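You operate a simulated robot arm through the tools that you are given. There is no shell and no other tool. Be economical: measure what you need, move in short steps, check, and stop when the job is done.

You are at the controls of a simulated robot arm. One attempt, no reset.

Task
Fetch the black plug and set it on top of the grey drum muffler.
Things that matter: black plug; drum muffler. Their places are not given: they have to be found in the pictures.

Only the result counts: the job must be done as asked and must still hold three seconds after the hand-in. Knocking over, shifting, dropping, spilling or breaking anything else fails it.

Robot
A 6-joint arm with a two-finger parallel gripper, fixed in place. Base frame: the origin is at the foot of the arm, x ahead of it, y to its left, z up; the work surface is at about z = 0. Readings come in mm, degrees, newtons and seconds.
With the tool pointing down near the work surface it reaches from about 180 to 460 mm from the base axis. Its first joint turns from -70.0 to 70.0 degrees. Payload 1.9 kg.
Tool frame: the origin (TCP) lies between the finger pads and is the grasp point; the fingertips stand 23 mm ahead of it; z points along the fingers, y is the line along which they close. The gripper opens to 94 mm. The fingers are 38 mm wide and 10 mm thick; the gripper's body (54 by 96 mm) begins 39 mm behind the TCP.
Orientation is told as [roll, pitch, yaw] about the base's x, y, z axes, in that order, counted from this pose: with the fingers straight down and closing along the base's y, the tool's x points along the base's -x, its y along +y and its z along -z.

Tools
- The arm moves only by the tool play_rows. Its argument "targets" is a list that holds one entry, the list of rows, each a list of 7 numbers: the shift along the base's x, y, z in mm, then the turn, a rotation vector about the base's x, y, z in degrees, then the finger opening in mm, from 0 to 94. In form: [[[x, y, z, wx, wy, wz, jaw], ...]]. A call has 1 to 8 rows; each row is the pose to reach, as a shift and turn from the pose commanded when the call began. A row lasts 0.2 s, in which the tool goes at most 50 mm and 8.6 degrees; a call with a longer step from one row to the next is refused whole, and so is a gripper value outside its range. Where a pose cannot be reached the arm comes as near as it can. A force on the tool above 40 N (or 10 N above the force at the start of the call, whichever is more), or a blocked arm, ends the call early, and 0.2 s more pass. Each finger travels about 108 mm/s and halts on what it meets, pressing with about 38 N; the grip force reading is that of the motor and also rises with nothing between the fingers. The clock runs only during rows and for 0.2 s after the last one: add rows that repeat a pose to give the fingers time. It gives the time, the measured TCP pose, the force on the tool (base axes), the opening and the grip force at its end, in the units of the frame above (readings bear some noise).
- Cameras (640 x 400 px; columns grow to the right, rows downward): "scene" is fixed at [80.6, 320.3, 425.2]; the picture's right is [-0.67, -0.74, 0.00], its down [-0.29, 0.26, -0.92] and it looks along [0.68, -0.62, -0.39] (base axes); focal length 259 px, centre (320, 200). "wrist" rides on the gripper at [-39, 0, -44] in the tool frame; the picture's right is [0.00, -1.00, 0.00], its down [0.97, 0.00, -0.24] and it looks along [0.24, 0.00, 0.97] (tool axes); focal length 218 px, centre (320, 200).
- capture(camera): a new picture of that camera. The clock stands still meanwhile.
- point_at(camera, pixels): for up to 12 pixels [column, row] of the newest picture of that camera ("zoom" is the newest enlarged one), the place [x, y, z] in the base frame of the surface seen there, good to about 2 mm, but the place of the scene camera against the robot may be out by one fixed shift of up to 25 mm in any direction. The clock stands still meanwhile.
- inspect(camera, box): a new picture of the part [left, top, right, bottom] of that camera's present view, enlarged. The clock stands still meanwhile.
- sign_off(): hands the job in; it is judged then, once.

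Go step by step. Measure first, check grasps and placings, and put right what went wrong. The budget is 60 turns and 22 pictures, counting those below and the enlarged ones. Unless the task says otherwise, let go and move clear before handing in, and close with one line.

The tools are called after "Call:" as name(argument=value, ...) on one line, values as JSON. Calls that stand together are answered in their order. play_rows: Moves the arm, as the interface text tells. Its arguments: {"type":"object","properties":{"targets":{"type":"array","items":{"type":"array","items":{"type":"array","items":{"type":"number"}}}}},"required":["targets"]} The other tools are called the same way: capture (camera) takes a picture; point_at (camera, pixels) gives the place of the surface under pixels of a picture; inspect (camera, box) takes an enlarged picture of a part of a camera's view; sign_off () hands the job in.

At the start:

```text
time: 0.0
position: [225.4, 114.3, 323.8]
tool_rot: [-0.1, -0.1, -0.2]
wrist_force: [0.7, -0.2, -1.0]
width: 94.1
finger_force: 0.0
```

scene: 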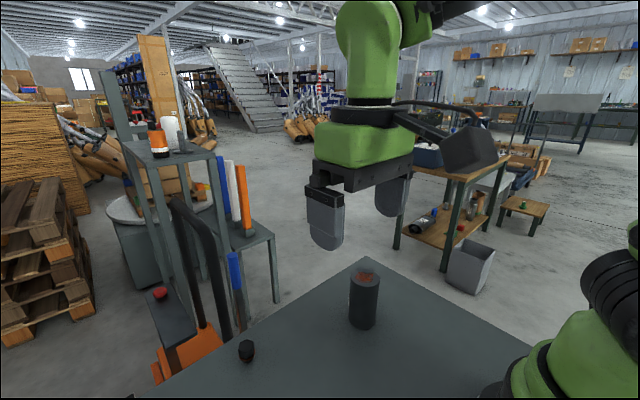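
wrist: 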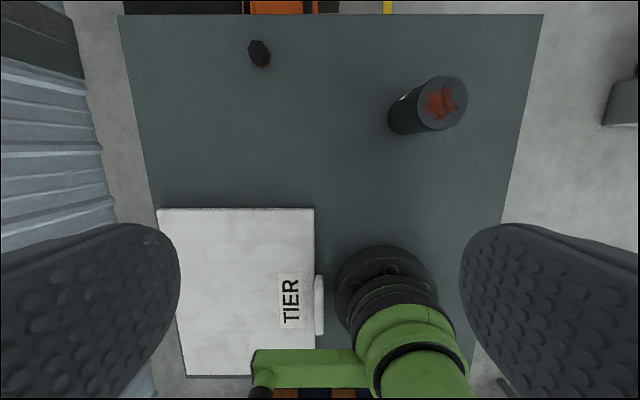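

The wrist view shows the black plug near (260,52) and the drum muffler near (435,103). I'll enlarge both and measure them.

Call:
inspect(camera="wrist", box=[220, 20, 500, 195])

Call:
point_at(camera="wrist", pixels=[[258, 48], [262, 62], [250, 52], [270, 52], [442, 103], [425, 85], [460, 95], [440, 125], [400, 125], [300, 100], [330, 130]])

Call:
inspect(camera="scene", box=[220, 250, 420, 375])

```text
2.29 times, centred on (360, 108) of wrist
```

zoom: 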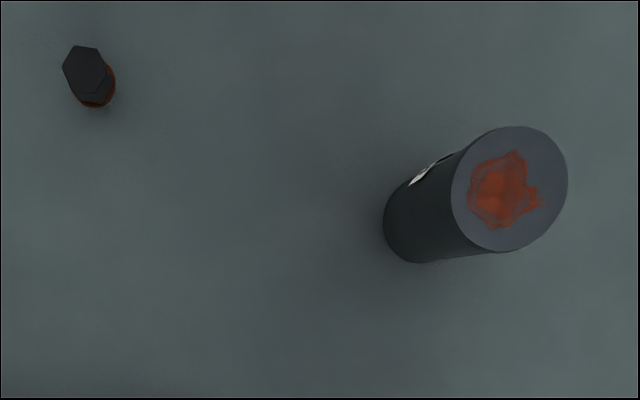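

```text
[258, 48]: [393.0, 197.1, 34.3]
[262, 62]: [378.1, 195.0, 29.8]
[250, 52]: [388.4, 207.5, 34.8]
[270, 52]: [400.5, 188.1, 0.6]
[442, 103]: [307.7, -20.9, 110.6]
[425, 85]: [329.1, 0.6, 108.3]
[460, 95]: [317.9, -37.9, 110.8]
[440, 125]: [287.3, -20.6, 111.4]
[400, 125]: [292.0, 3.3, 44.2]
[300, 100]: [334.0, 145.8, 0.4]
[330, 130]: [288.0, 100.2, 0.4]
```

```text
3.20 times, centred on (320, 312) of scene
```

zoom: 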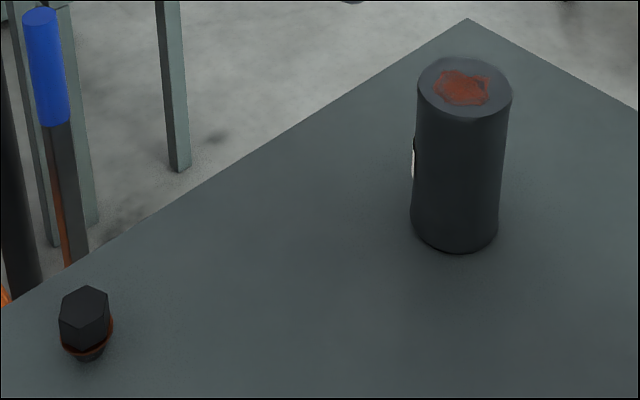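

The plug's top is at about (388,197,34) and the muffler's top at about (308,-20,110). I'll move over the plug and take a closer look.

Call:
play_rows(targets=[[[30, 17, -32, 0, 0, 0, 94], [60, 34, -64, 0, 0, 0, 94], [90, 50, -96, 0, 0, 0, 94], [120, 66, -128, 0, 0, 0, 94], [150, 82, -160, 0, 0, 0, 94], [158, 82, -190, 0, 0, 0, 94], [158, 82, -190, 0, 0, 0, 94]]])

Call:
inspect(camera="wrist", box=[160, 100, 480, 300])

```text
time: 1.6
position: [382.5, 196.9, 133.7]
tool_rot: [0.0, -0.2, -0.1]
wrist_force: [0.3, -0.2, -0.1]
width: 93.9
finger_force: 0.2
```

```text
2.00 times, centred on (320, 200) of wrist
```

zoom: 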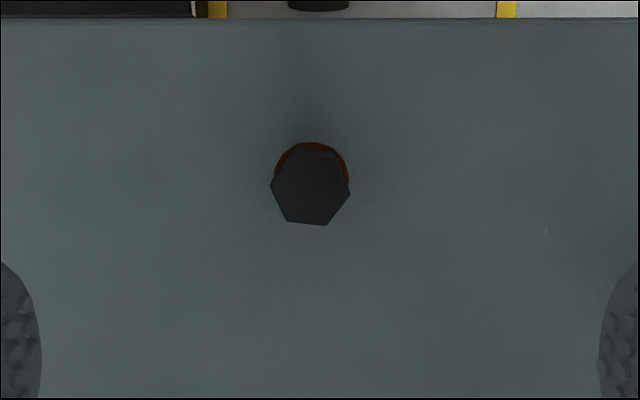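

I can see the plug's hex head, with vertices near (270,185), (287,222), (327,226) and (350,194), on an orange collar. I'll measure the head and collar.

Call:
point_at(camera="zoom", pixels=[[273, 185], [289, 219], [325, 223], [347, 194], [334, 158], [301, 152], [310, 188], [315, 145], [280, 160], [345, 165], [322, 154]])

Call:
inspect(camera="scene", box=[222, 329, 270, 369])

```text
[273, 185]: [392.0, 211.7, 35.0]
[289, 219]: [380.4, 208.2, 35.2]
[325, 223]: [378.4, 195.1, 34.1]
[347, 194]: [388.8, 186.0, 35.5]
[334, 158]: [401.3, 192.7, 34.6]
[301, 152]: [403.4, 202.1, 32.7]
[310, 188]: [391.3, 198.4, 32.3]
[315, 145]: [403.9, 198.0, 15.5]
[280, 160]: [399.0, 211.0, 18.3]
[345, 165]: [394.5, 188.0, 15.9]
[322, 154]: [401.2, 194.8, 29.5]
```

```text
10.00 times, centred on (246, 349) of scene
```

zoom: 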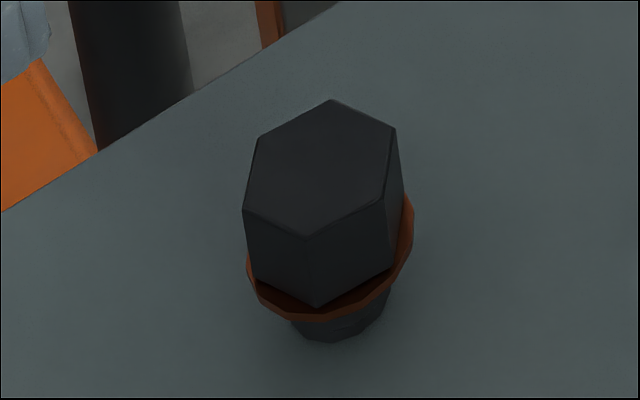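

The head spans about z 16–34 and is centred at (390.7,199). The collar sits at about z 15, and one pair of flats lines up with a yaw of about +23°. I'll turn, descend to TCP z≈60 and check.

Call:
play_rows(targets=[[[3, 1, -15, 0, 0, 8, 94], [6, 2, -30, 0, 0, 16, 94], [8, 2, -50, 0, 0, 23, 94], [8, 2, -72, 0, 0, 23, 94], [8, 2, -72, 0, 0, 23, 94]]])

Call:
capture(camera="wrist")

```text
time: 2.8
position: [392.1, 197.3, 61.7]
tool_rot: [0.0, -0.1, 22.9]
wrist_force: [-0.6, -0.6, 0.8]
width: 94.3
finger_force: 0.1
```

```text
15 pictures are left
```

wrist: 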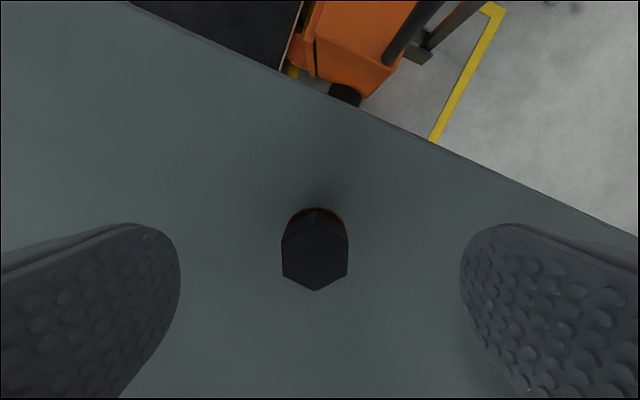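

The flats are now parallel to the pads. The plug sits about 6 px left of centre (column 314), which is roughly 2 mm, so I'll correct that, lower to z≈41 and close.

Call:
play_rows(targets=[[[-1, 1.8, -10, 0, 0, 0, 94], [-1, 1.8, -20.5, 0, 0, 0, 94], [-1, 1.8, -20.5, 0, 0, 0, 60], [-1, 1.8, -20.5, 0, 0, 0, 32], [-1, 1.8, -20.5, 0, 0, 0, 20], [-1, 1.8, -20.5, 0, 0, 0, 16], [-1, 1.8, -20.5, 0, 0, 0, 16]]])

Call:
capture(camera="wrist")

```text
time: 4.4
position: [389.8, 199.0, 42.5]
tool_rot: [0.0, 0.0, 22.9]
wrist_force: [1.0, -0.6, -0.8]
width: 23.6
finger_force: 37.8
```

```text
14 pictures are left
```

wrist: 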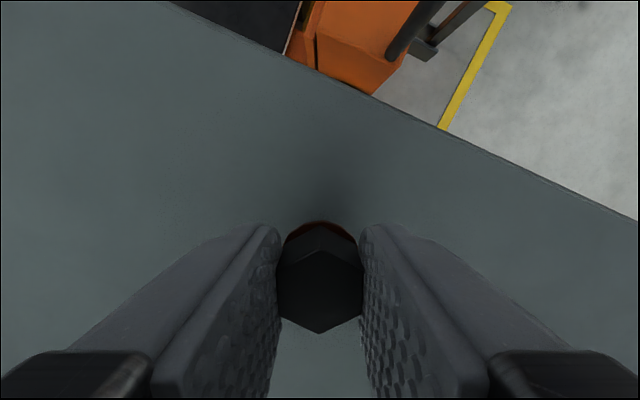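

The fingers stopped at 23.6 mm on the head with full force. I'll lift straight up and check that it holds.

Call:
play_rows(targets=[[[0, 0, 20, 0, 0, 0, 16], [0, 0, 60, 0, 0, 0, 16], [0, 0, 100, 0, 0, 0, 16], [-10, -20, 140, 0, 0, 0, 16], [-20, -50, 160, 0, 0, 0, 16], [-20, -50, 160, 0, 0, 0, 16]]])

Call:
capture(camera="scene")

Call:
capture(camera="wrist")

```text
time: 5.8
position: [369.0, 149.2, 201.7]
tool_rot: [0.2, -0.2, 22.9]
wrist_force: [0.2, -0.6, -1.1]
width: 23.7
finger_force: 37.8
```

```text
13 pictures are left
```

scene: 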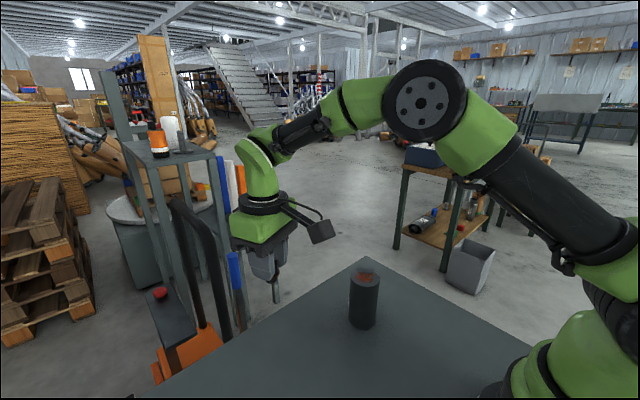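

```text
12 pictures are left
```

wrist: 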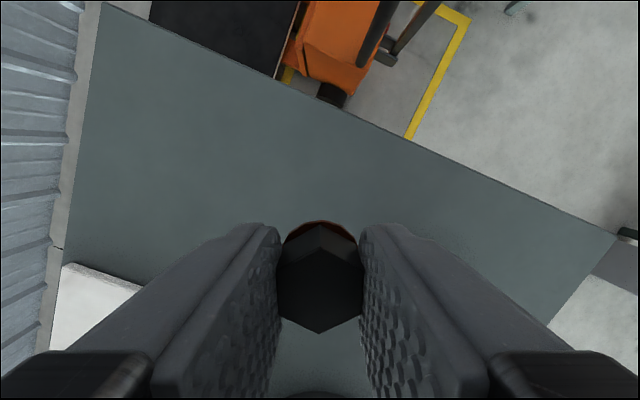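

The plug is securely held. Next I'll move near the muffler, staying high and a bit behind it, with yaw turned back to 0 so I can measure its top.

Call:
play_rows(targets=[[[-18, -28, 20, 0, 0, -5, 16], [-36, -56, 20, 0, 0, -10, 16], [-54, -84, 20, 0, 0, -15, 16], [-72, -112, 20, 0, 0, -20, 16], [-90, -140, 20, 0, 0, -23, 16], [-105, -169, 20, 0, 0, -23, 16], [-105, -169, 20, 0, 0, -23, 16]]])

Call:
capture(camera="wrist")

```text
time: 7.4
position: [265.2, -18.3, 221.4]
tool_rot: [0.1, -0.1, -0.1]
wrist_force: [0.8, 0.3, -0.8]
width: 23.6
finger_force: 37.6
```

```text
11 pictures are left
```

wrist: 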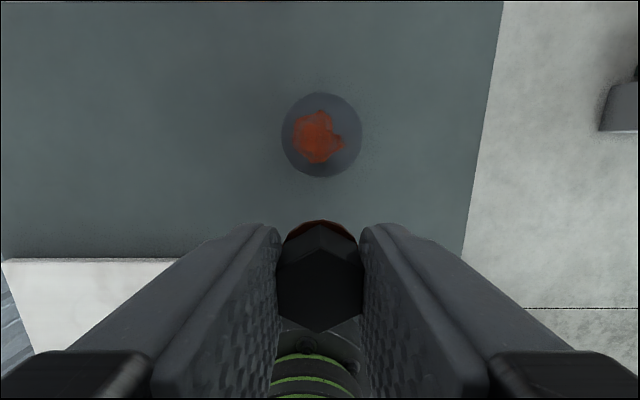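

The muffler's top disc spans roughly (281–362, 93–177). I'll measure its rim and the rust patch.

Call:
point_at(camera="wrist", pixels=[[321, 96], [321, 173], [285, 135], [358, 135], [296, 108], [347, 108], [296, 162], [347, 162], [315, 130], [325, 145], [305, 145], [318, 118]])

Call:
inspect(camera="wrist", box=[257, 95, 385, 175])

```text
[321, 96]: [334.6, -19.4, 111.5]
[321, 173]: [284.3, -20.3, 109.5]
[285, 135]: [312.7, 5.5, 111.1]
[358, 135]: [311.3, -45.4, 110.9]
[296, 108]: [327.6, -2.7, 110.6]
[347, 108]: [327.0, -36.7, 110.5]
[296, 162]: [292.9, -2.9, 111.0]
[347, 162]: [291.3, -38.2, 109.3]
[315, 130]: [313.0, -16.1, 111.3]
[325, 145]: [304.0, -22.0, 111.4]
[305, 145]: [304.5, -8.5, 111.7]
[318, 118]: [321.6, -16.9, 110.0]
```

```text
5.00 times, centred on (321, 135) of wrist
```

zoom: 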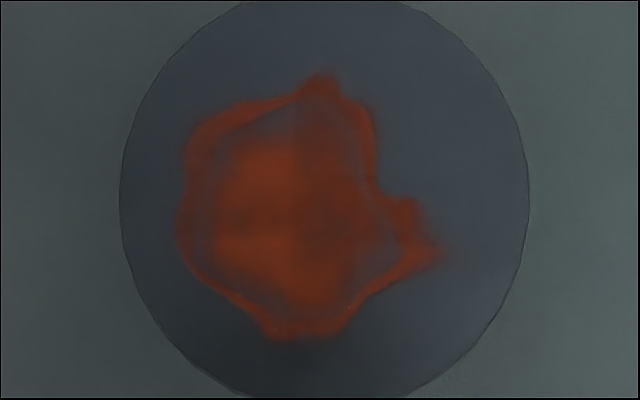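

The top is level at z≈110.7, centred at (310,-20), radius about 26 mm, and the rust is only colour. I'll move over the centre and descend to about 8 mm above it.

Call:
play_rows(targets=[[[22, -1, 0, 0, 0, 0, 16], [44.5, -1.8, 0, 0, 0, 0, 16], [44.5, -1.8, 0, 0, 0, 0, 16], [44.5, -1.8, -20, 0, 0, 0, 16], [44.5, -1.8, -40, 0, 0, 0, 16], [44.5, -1.8, -55, 0, 0, 0, 16], [44.5, -1.8, -61, 0, 0, 0, 16], [44.5, -1.8, -61, 0, 0, 0, 16]]])

Call:
inspect(camera="scene", box=[304, 210, 432, 290])

```text
time: 9.2
position: [310.2, -21.1, 160.3]
tool_rot: [0.0, -0.1, -0.1]
wrist_force: [0.2, 1.1, 0.0]
width: 23.7
finger_force: 38.1
```

```text
5.00 times, centred on (368, 250) of scene
```

zoom: 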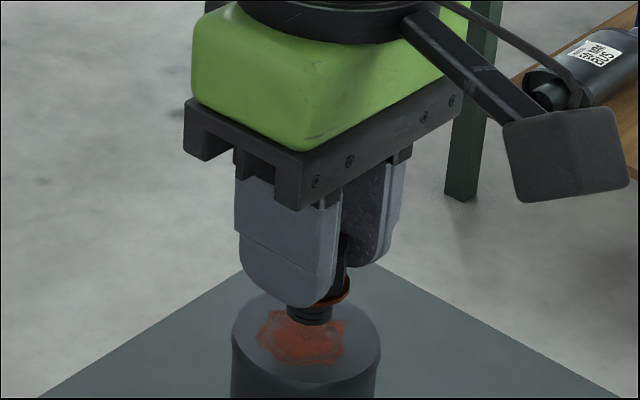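

The plug hangs a few mm above the centre of the top. I'll lower it in small steps and watch the force.

Call:
play_rows(targets=[[[0, 0, -3, 0, 0, 0, 16], [0, 0, -5, 0, 0, 0, 16], [0, 0, -7, 0, 0, 0, 16], [0, 0, -7, 0, 0, 0, 16]]])

```text
time: 10.2
position: [309.4, -21.5, 153.8]
tool_rot: [0.1, -0.1, -0.1]
wrist_force: [-0.1, 0.1, -1.2]
width: 23.6
finger_force: 37.9
```

Call:
play_rows(targets=[[[0, 0, -0.7, 0, 0, 0, 16], [0, 0, -1.2, 0, 0, 0, 16], [0, 0, -1.2, 0, 0, 0, 16]]])

```text
time: 11.0
position: [309.7, -19.8, 153.2]
tool_rot: [0.1, -0.1, -0.1]
wrist_force: [-0.1, -0.2, -0.7]
width: 23.6
finger_force: 38.3
```

There's still no clear contact force at z≈153, so I'll keep easing down in half-millimetre steps.

Call:
play_rows(targets=[[[0, 0, -0.5, 0, 0, 0, 16], [0, 0, -1, 0, 0, 0, 16], [0, 0, -1, 0, 0, 0, 16]]])

Call:
inspect(camera="scene", box=[336, 250, 400, 290])

```text
time: 11.8
position: [309.7, -20.0, 151.1]
tool_rot: [0.0, -0.1, -0.1]
wrist_force: [0.3, -0.4, 0.0]
width: 23.6
finger_force: 37.6
```

```text
10.00 times, centred on (368, 270) of scene
```

zoom: 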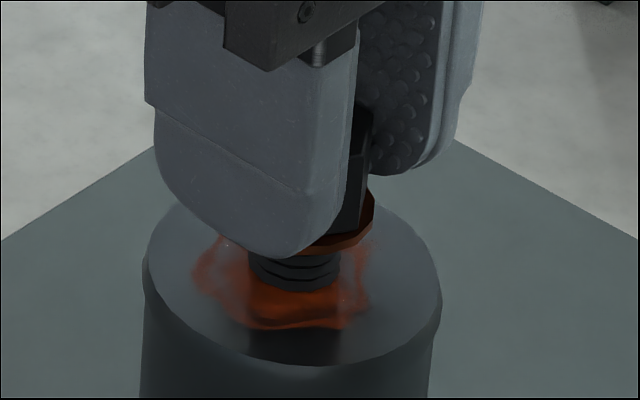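

It looks close to contact, but the force is still zero. I'll lower another 1 mm.

Call:
play_rows(targets=[[[0, 0, -0.5, 0, 0, 0, 16], [0, 0, -1, 0, 0, 0, 16], [0, 0, -1, 0, 0, 0, 16]]])

```text
time: 12.6
position: [309.5, -20.3, 151.0]
tool_rot: [0.0, -0.2, -0.1]
wrist_force: [-1.2, -0.6, 17.6]
width: 23.5
finger_force: 38.4
```

There's contact now, at 17.6 N upward. I'll ease off half a millimetre, then open the fingers gently in place.

Call:
play_rows(targets=[[[0, 0, 0.5, 0, 0, 0, 16], [0, 0, 0.5, 0, 0, 0, 16]]])

```text
time: 13.2
position: [309.0, -19.8, 149.7]
tool_rot: [-0.1, -0.1, -0.1]
wrist_force: [1.0, -0.3, 14.9]
width: 23.3
finger_force: 38.5
```

Call:
play_rows(targets=[[[0, 0, 0.3, 0, 0, 0, 16], [0, 0, 0.3, 0, 0, 0, 16], [0, 0, 0.3, 0, 0, 0, 26], [0, 0, 0.3, 0, 0, 0, 32], [0, 0, 0.3, 0, 0, 0, 45], [0, 0, 0.3, 0, 0, 0, 60], [0, 0, 0.3, 0, 0, 0, 60]]])

Call:
inspect(camera="scene", box=[320, 220, 416, 280])

```text
time: 14.8
position: [310.5, -20.3, 152.0]
tool_rot: [0.1, -0.1, -0.1]
wrist_force: [0.2, -0.4, 0.4]
width: 59.7
finger_force: 0.0
```

```text
6.67 times, centred on (368, 250) of scene
```

zoom: 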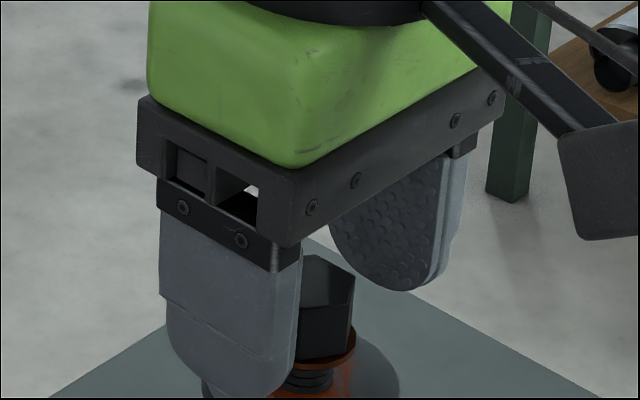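

The plug stands upright on the top with the fingers open. I'll rise straight up and clear, then check.

Call:
play_rows(targets=[[[0, 0, 10, 0, 0, 0, 60], [0, 0, 35, 0, 0, 0, 60], [0, 0, 70, 0, 0, 0, 60], [-30, 0, 90, 0, 0, 0, 60], [-60, 0, 100, 0, 0, 0, 60], [-60, 0, 100, 0, 0, 0, 60], [-60, 0, 100, 0, 0, 0, 60]]])

Call:
inspect(camera="scene", box=[304, 250, 432, 330])

Call:
capture(camera="wrist")

```text
time: 16.4
position: [249.9, -18.8, 250.0]
tool_rot: [0.0, -0.1, -0.1]
wrist_force: [0.3, 0.3, -0.3]
width: 60.2
finger_force: 0.0
```

```text
5.00 times, centred on (368, 290) of scene
```

zoom: 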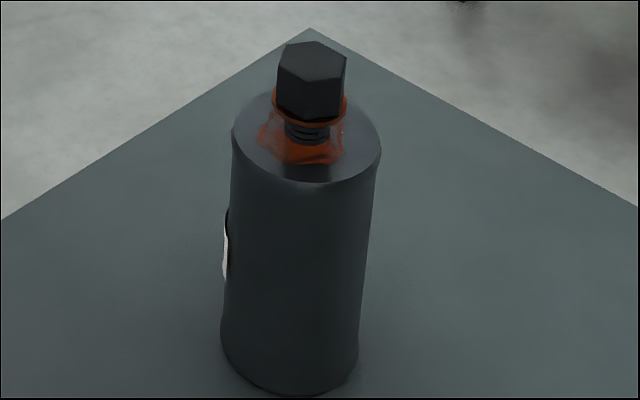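

```text
5 pictures are left
```

wrist: 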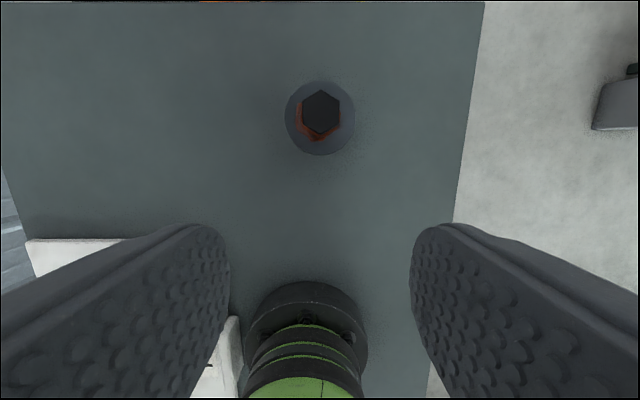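

The plug stands upright and centred on the muffler, which hasn't moved, and the gripper is clear. I'm handing in.

Call:
sign_off()

```text
The job is handed in.
```

The black plug is standing upright at the centre of the grey drum muffler's top; the gripper has let go and moved clear, and the job is handed in.
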